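You operate a simulated robot arm through the tools that you are given. There is no shell and no other tool. Be economical: measure what you need, move in short steps, check, and stop when the job is done.

Carry out the task below with a simulated robot arm. There is one attempt and no reset: what you move stays moved.

## Task
Put one of the brown pegs from the spruce bench top on top of the white tin.
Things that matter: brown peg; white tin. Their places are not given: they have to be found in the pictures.

The check looks at the end state, three seconds after you hand in, the way a careful person would. Anything else that was tipped, shoved, dropped, spilled or broken makes it a failure.

## Robot
A 6-joint arm with a two-finger parallel gripper, fixed in place. Base frame: the origin is at the foot of the arm, x ahead of it, y to its left, z up. Readings come in mm, rad, newtons and seconds.
With the tool pointing down near the work surface it reaches from about 180 to 460 mm from the base axis. Its first joint turns from -1.222 to 1.222 rad. Payload 1.9 kg.
The TCP is the grasp point between the finger pads, 23 mm short of the fingertips. In the tool frame z runs along the fingers and y along their closing line. The gripper opens to 94 mm. The fingers are 38 mm wide and 10 mm thick; the gripper's body (54 by 96 mm) begins 39 mm behind the TCP.
Orientation is told as [roll, pitch, yaw] about the base's x, y, z axes, in that order, counted from this pose: with the fingers straight down and closing along the base's y, the tool's x points along the base's -x, its y along +y and its z along -z.

## Interface
- The arm moves only by the tool arm_command. Its argument "steps" is a list of rows, each an object of numbers (a shift or turn left out is 0, a gripper value left out holds the last): "tx", "ty", "tz": the shift along the base's x, y, z in mm; "ax", "ay", "az": the turn, a rotation vector about the base's x, y, z in rad. In form: [{"tx": .., "ty": .., "tz": .., "ax": .., "ay": .., "az": ..}, ...]. A call has 1 to 8 rows; each row shifts and turns the commanded pose from where the row before left it. "jaw" is the closure in counts, from 0 (fully open) to 255 (shut), set as the call begins (left out, the last holds). Each row takes 0.2 s and may step no farther than 50 mm and 0.15 rad from the row before; otherwise, or with a gripper value out of range, the whole call is refused. Where a pose cannot be reached the arm comes as near as it can. A force on the tool above 40 N (or 10 N above the force at the start of the call, whichever is more), or a blocked arm, ends the call early, and 0.2 s more pass. Each finger travels about 108 mm/s and halts on what it meets, pressing with about 31 N; the grip force reading is that of the motor and also rises with nothing between the fingers. The clock runs only during rows and for 0.2 s after the last one: add rows that do not move to give the fingers time. The reply holds the time, the measured pose of the TCP, the force on the tool along the base axes, the opening and the grip force, in the units named above and with some noise.
- Cameras (640 x 400 px; columns grow to the right, rows downward): "scene" is fixed at [51.6, 303.1, 422.2]; the picture's right is [-0.82, -0.57, 0.00], its down [-0.36, 0.52, -0.77] and it looks along [0.44, -0.64, -0.63] (base axes); focal length 214 px, centre (320, 200). "wrist" rides on the gripper at [-39, 0, -44] in the tool frame; the picture's right is [0.00, -1.00, 0.00], its down [0.97, 0.00, -0.24] and it looks along [0.24, 0.00, 0.97] (tool axes); focal length 218 px, centre (320, 200).
- grab_frame(camera): a new picture of that camera. No time passes.
- measure_at(camera, pixels): there is no depth. For up to 12 entries [column, row, z] of the newest picture of that camera ("zoom" is the newest enlarged one), the place [x, y] in the base frame at which the ray of that pixel passes the height z, good to about 2 mm, but the place of the scene camera against the robot may be out by one fixed shift of up to 12 mm in any direction. No time passes.
- zoom(camera, box): a new picture of the part [left, top, right, bottom] of that camera's present view, enlarged. No time passes.
- sign_off(): hands the job in; it is judged then, once.

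Keep the steps short. Do not move on a guess: measure, check each grasp and each placing, and mend mistakes. In all there are 60 turns and 30 pictures (those below and enlarged ones count). Leave the gripper open and the arm clear of the work at the hand-in unless told otherwise, and finish with a single line.

The tools are called as name(argument=value, ...) on one line, values as JSON. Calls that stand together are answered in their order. arm_command: Moves the arm, as the interface text tells. Its arguments: {"type":"object","properties":{"steps":{"type":"array","items":{"type":"object","properties":{"tx":{"type":"number"},"ty":{"type":"number"},"tz":{"type":"number"},"ax":{"type":"number"},"ay":{"type":"number"},"az":{"type":"number"}}}},"jaw":{"type":"number"}},"required":["steps"]} The other tools are called the same way: grab_frame (camera) takes a picture; measure_at (camera, pixels) gives the place at which the rays of pixels pass given heights; zoom (camera, box) takes an enlarged picture of a part of a camera's view; sign_off () hands the job in.

At the start:

```text
t: 0.0
position: [323.1, 46.6, 305.2]
ee_rot: [0.0, 0.001, -0.001]
force: [0.6, 0.2, -1.1]
grip_width: 94.1
gripper_force: 0.0
```

scene: 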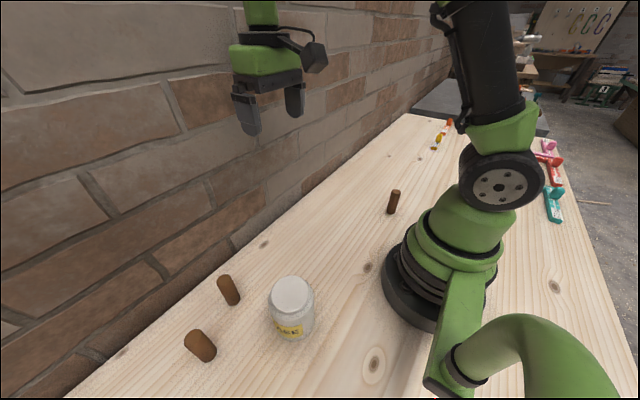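
wrist: 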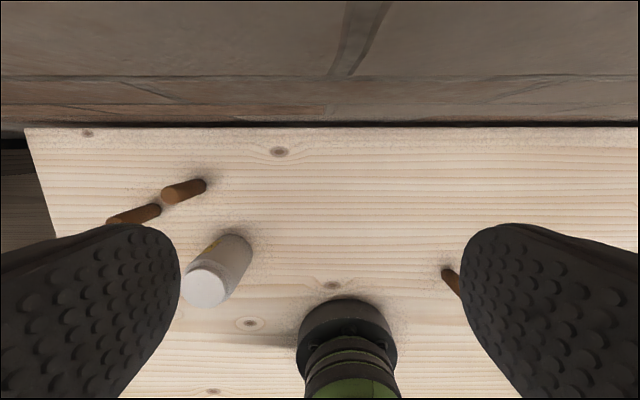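

I see three upright brown pegs and the white tin (scene about 291,305). I'll enlarge both views to measure them.

zoom(camera="scene", box=[160, 240, 352, 380])

measure_at(camera="wrist", pixels=[[203, 184, 0], [168, 194, 50], [158, 209, 0], [235, 253, 0], [206, 288, 80], [206, 288, 100], [446, 272, 0]])

measure_at(camera="scene", pixels=[[235, 299, 0], [224, 280, 50], [208, 355, 0], [194, 337, 50], [391, 211, 0], [395, 192, 50], [296, 330, 0], [290, 288, 80], [290, 288, 100]])

zoom(camera="wrist", box=[90, 160, 282, 320])

```text
2.86 times, centred on (256, 310) of scene
```

zoom: 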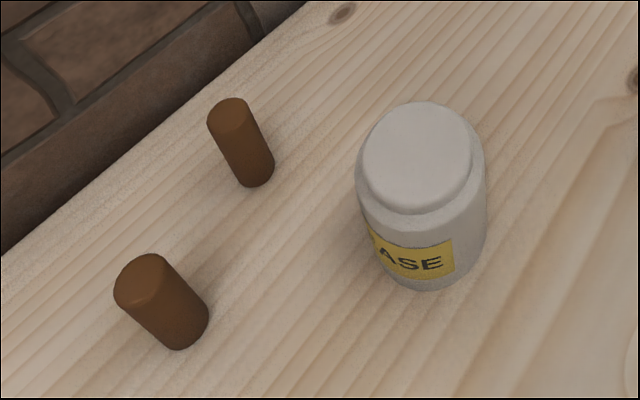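

```text
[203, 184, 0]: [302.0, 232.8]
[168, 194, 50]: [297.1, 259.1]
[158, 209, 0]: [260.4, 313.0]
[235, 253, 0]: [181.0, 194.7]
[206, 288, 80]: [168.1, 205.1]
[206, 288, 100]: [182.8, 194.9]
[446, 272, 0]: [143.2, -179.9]
```

```text
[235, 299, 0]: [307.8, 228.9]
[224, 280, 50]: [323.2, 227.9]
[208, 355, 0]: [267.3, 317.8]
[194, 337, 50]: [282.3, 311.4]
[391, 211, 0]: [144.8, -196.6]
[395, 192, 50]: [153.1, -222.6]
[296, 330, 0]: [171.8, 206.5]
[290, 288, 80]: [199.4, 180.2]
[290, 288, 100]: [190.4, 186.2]
```

```text
2.50 times, centred on (186, 240) of wrist
```

zoom: 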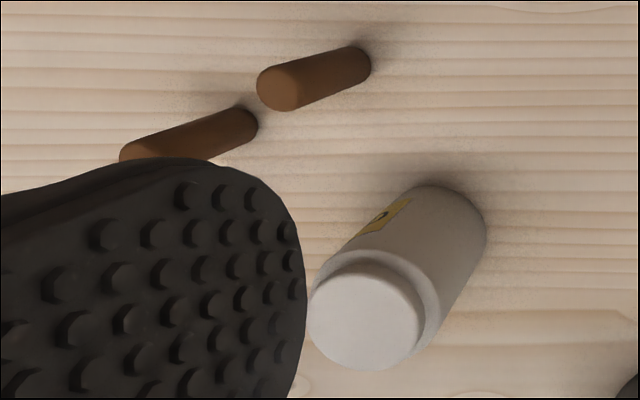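

Peg A stands near (302, 232) and the tin near (182, 195). The peg looks about 80 mm high and the tin about 100 mm. I'll stay high, move over peg A and look again.

arm_command(steps=[{"tx": -4, "ty": 46}, {"tx": -4, "ty": 46}, {"tx": -4, "ty": 46}, {"tx": -8, "ty": 46}, {"tz": -20}, {}], jaw=0)

grab_frame(camera="wrist")

```text
t: 1.4
position: [303.8, 231.3, 279.6]
ee_rot: [-0.001, 0.001, -0.002]
force: [0.1, -0.6, -0.2]
grip_width: 94.3
gripper_force: 0.1
```

```text
25 pictures are left
```

wrist: 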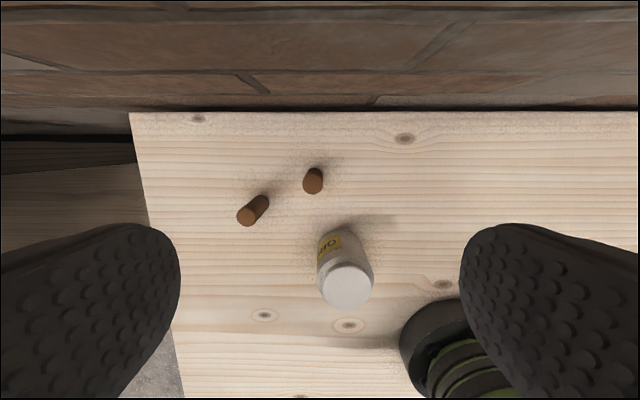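

Peg A is at about (313,181) and the tin's top at about (347,287). I'll enlarge and measure.

zoom(camera="wrist", box=[220, 150, 412, 320])

measure_at(camera="wrist", pixels=[[315, 175, 0], [312, 185, 50], [312, 185, 40], [263, 202, 0], [247, 216, 50], [347, 287, 80], [347, 287, 60], [347, 287, 100], [344, 245, 0]])

```text
2.35 times, centred on (316, 235) of wrist
```

zoom: 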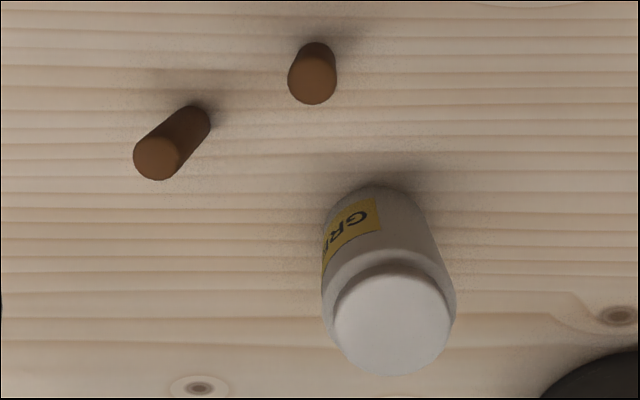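

```text
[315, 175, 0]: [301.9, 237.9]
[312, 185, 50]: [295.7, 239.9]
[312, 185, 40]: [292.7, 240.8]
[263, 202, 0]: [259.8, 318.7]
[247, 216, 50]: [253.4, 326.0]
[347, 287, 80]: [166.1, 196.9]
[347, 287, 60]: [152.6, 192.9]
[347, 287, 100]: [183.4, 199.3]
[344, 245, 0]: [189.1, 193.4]
```

measure_at(camera="zoom", pixels=[[318, 60, 0], [312, 82, 40], [312, 82, 60], [312, 82, 80], [157, 158, 60], [157, 158, 80], [194, 122, 0], [392, 322, 90], [392, 322, 100], [392, 322, 110], [334, 322, 100], [450, 322, 100]])

```text
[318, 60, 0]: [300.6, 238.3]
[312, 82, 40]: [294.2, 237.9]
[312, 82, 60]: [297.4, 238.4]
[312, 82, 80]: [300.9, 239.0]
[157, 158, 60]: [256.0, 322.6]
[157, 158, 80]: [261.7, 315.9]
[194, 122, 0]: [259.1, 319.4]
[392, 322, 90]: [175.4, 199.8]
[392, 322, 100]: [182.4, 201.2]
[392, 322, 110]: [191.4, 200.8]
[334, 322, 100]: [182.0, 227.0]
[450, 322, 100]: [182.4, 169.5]
```

Peg A centre is about (300, 238), roughly 75 mm high and 23 mm wide. The tin top is about (182, 200, 100). I'll align over the peg and descend to z≈150 before checking.

arm_command(steps=[{"tx": -4, "ty": 7}, {"tz": -45}, {"tz": -45}, {"tz": -40}, {}])

grab_frame(camera="wrist")

grab_frame(camera="scene")

```text
t: 2.6
position: [299.8, 237.5, 149.5]
ee_rot: [0.002, 0.0, 0.0]
force: [-0.5, -0.3, -0.6]
grip_width: 94.2
gripper_force: 0.0
```

```text
23 pictures are left
```

wrist: 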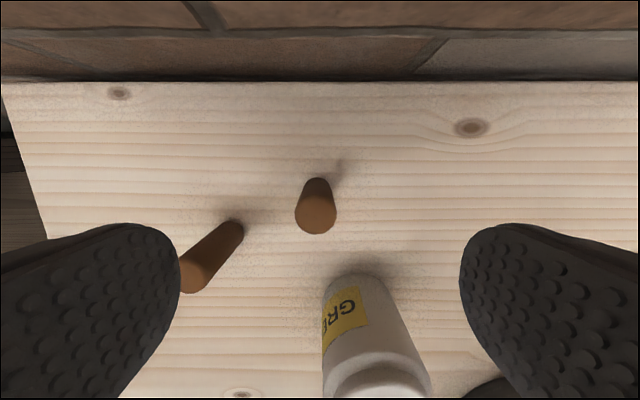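

```text
22 pictures are left
```

scene: 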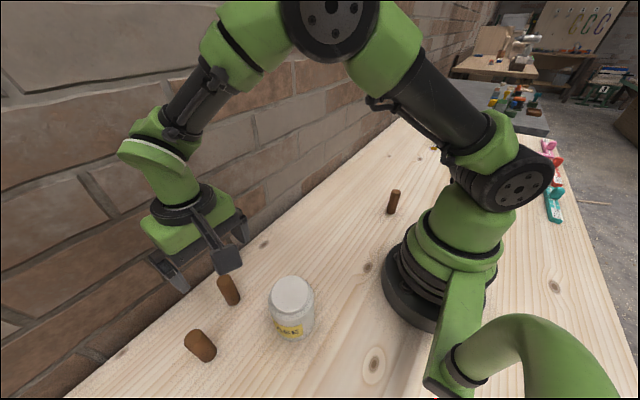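

Aligned so far. I'll refine the peg's centre from this closer view: base about (318,191), top about (316,214).

measure_at(camera="wrist", pixels=[[318, 191, 0], [316, 213, 50], [316, 213, 60], [316, 213, 70], [316, 213, 80], [295, 213, 65], [337, 213, 65], [185, 272, 65]])

```text
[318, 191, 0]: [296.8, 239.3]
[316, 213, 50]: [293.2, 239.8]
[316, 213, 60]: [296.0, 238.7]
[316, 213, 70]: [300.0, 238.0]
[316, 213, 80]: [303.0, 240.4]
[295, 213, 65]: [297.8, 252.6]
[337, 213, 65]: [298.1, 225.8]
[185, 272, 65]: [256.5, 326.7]
```

The peg is about 63 mm high and 25 mm wide, centred at (298, 239). I'll go down to z≈40 with the jaw open.

arm_command(steps=[{"tx": -2, "ty": 1.5, "tz": -30}, {"tz": -30}, {"tz": -30}, {"tz": -19}, {}])

grab_frame(camera="wrist")

```text
t: 3.8
position: [299.1, 241.4, 42.6]
ee_rot: [0.001, -0.002, -0.001]
force: [-0.5, 0.5, -0.7]
grip_width: 94.1
gripper_force: 0.1
```

```text
21 pictures are left
```

wrist: 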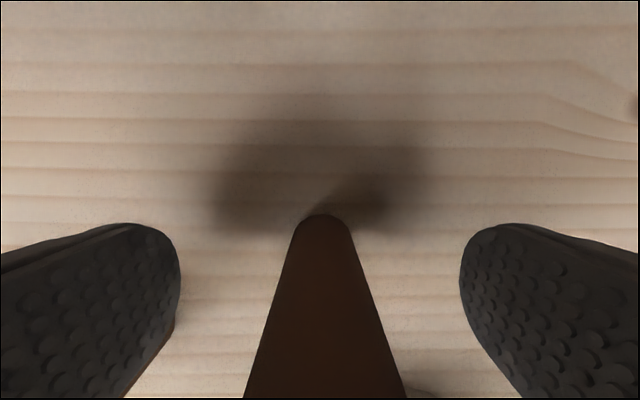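

The peg sits between the fingers, centred at column ~323. I'll close and wait.

arm_command(steps=[{}, {}, {}, {}], jaw=255)

```text
t: 4.8
position: [299.1, 240.9, 43.6]
ee_rot: [0.0, 0.0, 0.001]
force: [0.3, -0.5, -0.2]
grip_width: 23.1
gripper_force: 31.4
```

Gripped: the opening is 23.1 mm at 31 N. I'll lift straight up to about z=203 and look.

arm_command(steps=[{"tz": 20}, {"tz": 35}, {"tz": 35}, {"tz": 35}, {"tz": 35}, {}])

grab_frame(camera="wrist")

grab_frame(camera="scene")

```text
t: 6.2
position: [297.2, 240.2, 206.7]
ee_rot: [0.0, 0.0, 0.0]
force: [0.7, -0.4, -0.3]
grip_width: 23.0
gripper_force: 31.1
```

```text
20 pictures are left
```

wrist: 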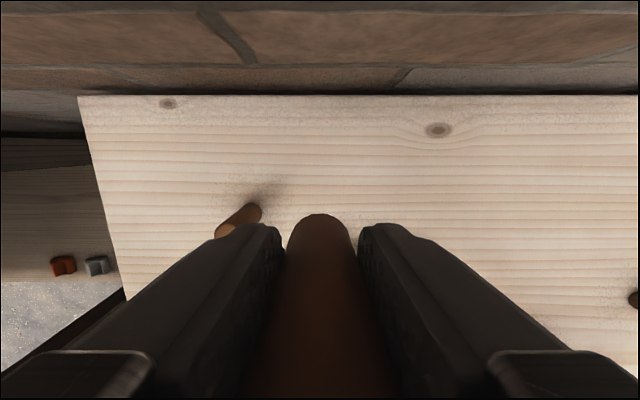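

```text
19 pictures are left
```

scene: 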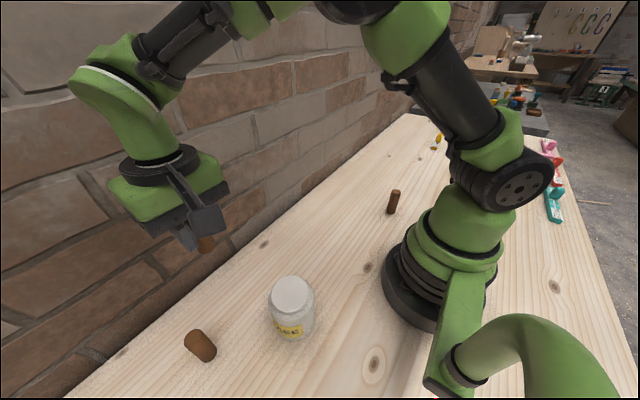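

The peg is held upright, with its foot about 43 mm below the TCP. To get the tin's place exactly, I'll move to about (185, 285, 225), where the tin should show to the right of the fingers.

arm_command(steps=[{"tz": 20}, {"tx": -28, "ty": 12}, {"tx": -28, "ty": 12}, {"tx": -28, "ty": 12}, {"tx": -28, "ty": 12}, {}, {}])

zoom(camera="wrist", box=[300, 100, 620, 300])

```text
t: 7.8
position: [185.7, 289.4, 223.7]
ee_rot: [-0.001, -0.001, 0.001]
force: [-0.4, 0.6, -0.4]
grip_width: 23.0
gripper_force: 31.3
```

```text
2.00 times, centred on (460, 200) of wrist
```

zoom: 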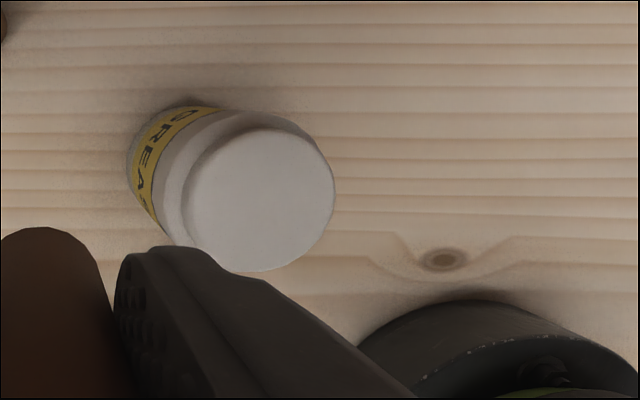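

The lid circle spans columns 190–335 and rows 128–271, centred at (263,199). I'll measure it.

measure_at(camera="zoom", pixels=[[263, 199, 85], [263, 199, 90], [263, 199, 95], [263, 199, 100], [263, 199, 105], [190, 199, 95], [335, 199, 95], [263, 128, 95], [263, 271, 95], [128, 160, 0]])

```text
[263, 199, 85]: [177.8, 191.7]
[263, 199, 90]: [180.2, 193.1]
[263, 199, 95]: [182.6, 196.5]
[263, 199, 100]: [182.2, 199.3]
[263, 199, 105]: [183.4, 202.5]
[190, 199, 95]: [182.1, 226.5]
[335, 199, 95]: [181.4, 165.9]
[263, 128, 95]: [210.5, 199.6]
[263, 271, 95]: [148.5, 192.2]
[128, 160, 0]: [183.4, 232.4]
```

The three views agree: tin top at about (182, 199), z≈98, lid about 58 mm across. I'll move over it at this height, then down to z≈160, which leaves roughly 18 mm of clearance.

arm_command(steps=[{"tx": -1, "ty": -30}, {"tx": -1, "ty": -30}, {"tx": -1, "ty": -30}, {"tz": -30}, {"tz": -34}, {}, {}])

zoom(camera="scene", box=[200, 200, 392, 350])

grab_frame(camera="wrist")

```text
t: 9.4
position: [180.4, 198.5, 159.4]
ee_rot: [0.001, 0.001, 0.001]
force: [-0.5, -0.5, -0.6]
grip_width: 22.8
gripper_force: 31.2
```

```text
2.67 times, centred on (296, 275) of scene
```

zoom: 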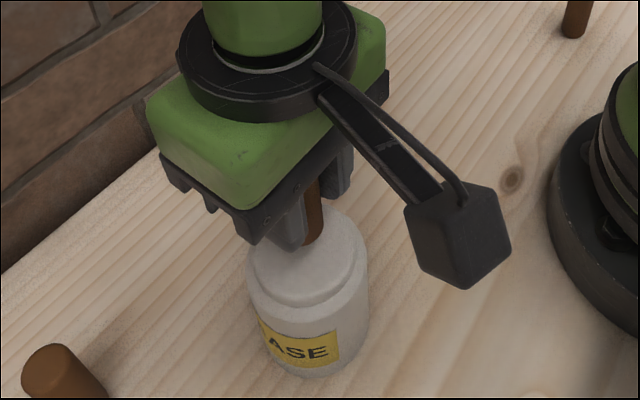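

```text
16 pictures are left
```

wrist: 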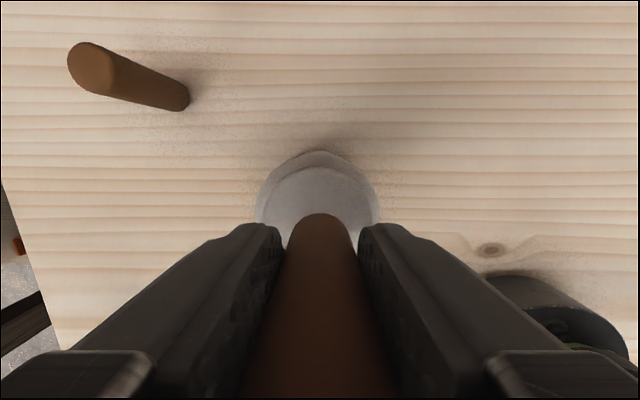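

The peg is over the lid, and the peg and lid share column ~318. I'll check the lid's far edge (row ~166) and sides, then descend.

measure_at(camera="wrist", pixels=[[318, 166, 98], [263, 215, 98], [373, 215, 98]])

arm_command(steps=[{"tz": -4}, {"tz": -4}, {"tz": -2}, {}])

```text
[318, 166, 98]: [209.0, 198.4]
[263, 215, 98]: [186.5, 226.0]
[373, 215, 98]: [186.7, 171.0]
```

```text
t: 10.4
position: [181.7, 198.1, 149.7]
ee_rot: [0.0, 0.001, -0.002]
force: [0.4, 0.3, -0.6]
grip_width: 22.9
gripper_force: 31.0
```

The lid centre of about (181, 198.5) is confirmed. I'll lower in small steps and watch the force.

arm_command(steps=[{"tz": -1.5}, {"tz": -1.5}, {}])

```text
t: 11.2
position: [182.4, 196.8, 147.6]
ee_rot: [-0.001, -0.001, -0.002]
force: [0.7, 0.5, -0.4]
grip_width: 22.8
gripper_force: 30.9
```

No contact yet; I'll lower further by 1 mm steps.

arm_command(steps=[{"tz": -1}, {"tz": -1}, {}])

zoom(camera="scene", box=[250, 250, 346, 310])

```text
t: 12.0
position: [181.7, 195.1, 145.3]
ee_rot: [-0.001, -0.001, 0.002]
force: [-0.2, 0.5, 0.2]
grip_width: 22.8
gripper_force: 31.1
```

```text
6.67 times, centred on (298, 280) of scene
```

zoom: 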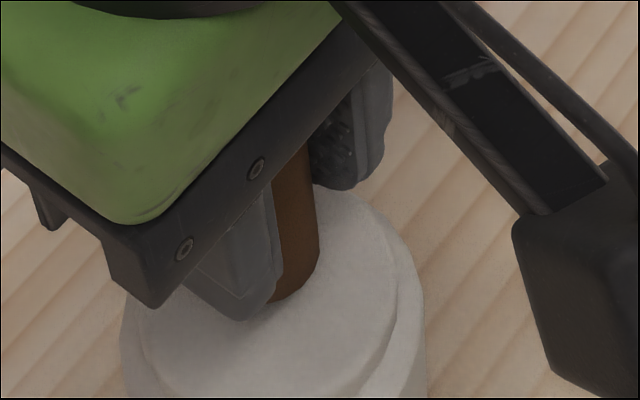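

Very close, with the force still about zero. I'll go on 1 mm at a time.

arm_command(steps=[{"tz": -1}, {}])

arm_command(steps=[{"tz": -1}, {}])

arm_command(steps=[{}])

```text
t: 12.6
position: [182.7, 195.5, 145.0]
ee_rot: [0.0, -0.001, -0.001]
force: [-0.5, 0.6, -0.4]
grip_width: 22.8
gripper_force: 30.8
```

```text
t: 13.2
position: [182.1, 196.3, 143.1]
ee_rot: [-0.001, -0.001, 0.001]
force: [0.4, -0.6, -0.1]
grip_width: 23.1
gripper_force: 31.0
```

```text
t: 13.6
position: [182.3, 196.6, 143.2]
ee_rot: [0.0, -0.001, 0.001]
force: [1.0, -0.1, 0.0]
grip_width: 23.0
gripper_force: 30.8
```

Still no contact; I'll lower 1 mm more, then again.

arm_command(steps=[{"tz": -1}, {}])

zoom(camera="scene", box=[250, 250, 346, 310])

```text
t: 14.2
position: [182.2, 197.4, 142.5]
ee_rot: [0.0, -0.001, -0.001]
force: [-0.9, -3.9, 17.3]
grip_width: 23.3
gripper_force: 30.7
```

```text
6.67 times, centred on (298, 280) of scene
```

zoom: 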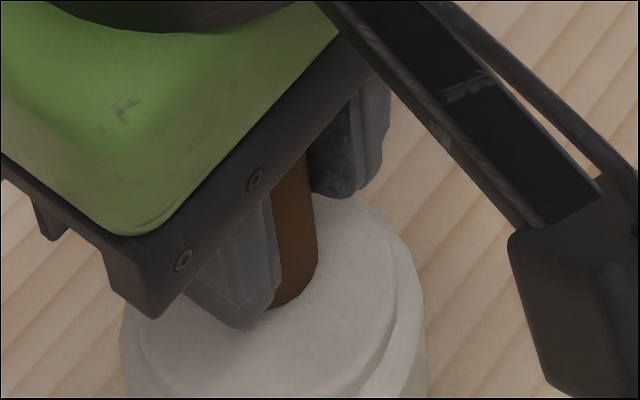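

Contact: 17 N upward, so the peg is on the lid. I'll relieve it by 0.6 mm, then open a little.

arm_command(steps=[{"tz": 0.6}, {}])

arm_command(steps=[{}, {}, {}], jaw=150)

grab_frame(camera="wrist")

```text
t: 14.8
position: [182.0, 198.0, 142.4]
ee_rot: [0.001, 0.0, 0.0]
force: [1.3, -2.1, 5.9]
grip_width: 22.8
gripper_force: 30.6
```

```text
t: 15.6
position: [182.7, 197.5, 142.3]
ee_rot: [-0.001, 0.0, -0.001]
force: [0.5, 0.6, -0.2]
grip_width: 38.7
gripper_force: 0.1
```

```text
13 pictures are left
```

wrist: 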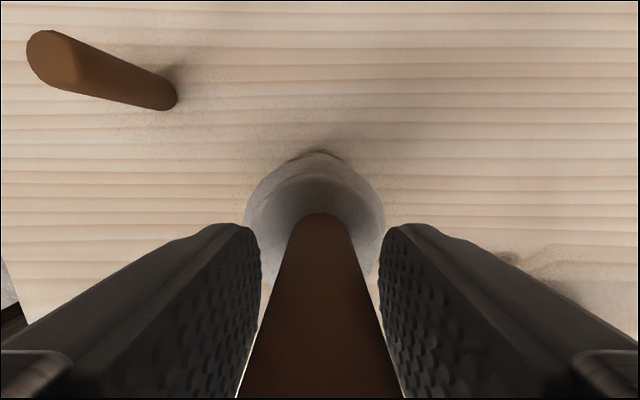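

The peg stands free and centred on the lid. I'll open fully and rise straight up.

arm_command(steps=[{}, {}, {"tz": 15}, {"tz": 30}, {"tz": 40}, {"tz": 40}, {}], jaw=0)

grab_frame(camera="scene")

grab_frame(camera="wrist")

```text
t: 17.2
position: [184.6, 198.3, 269.1]
ee_rot: [0.001, 0.0, -0.001]
force: [0.8, 0.1, 1.1]
grip_width: 94.1
gripper_force: 0.0
```

```text
12 pictures are left
```

scene: 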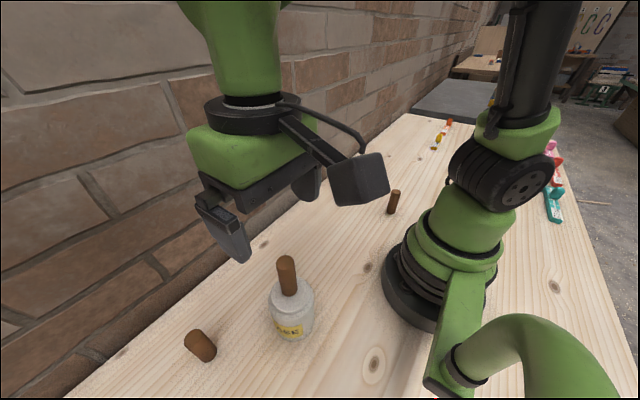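

```text
11 pictures are left
```

wrist: 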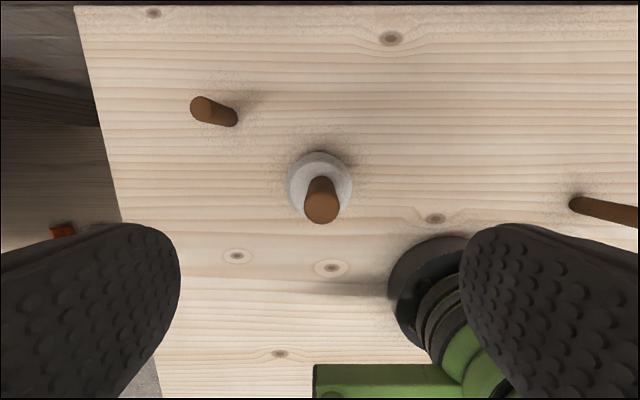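

The peg stands upright on the tin, the other pegs are untouched, and the gripper is open and clear above. I'll hand in.

sign_off()

```text
The job is handed in.
```

One brown peg is standing upright on top of the white tin, nothing else was disturbed, and the gripper is open and clear of the work.
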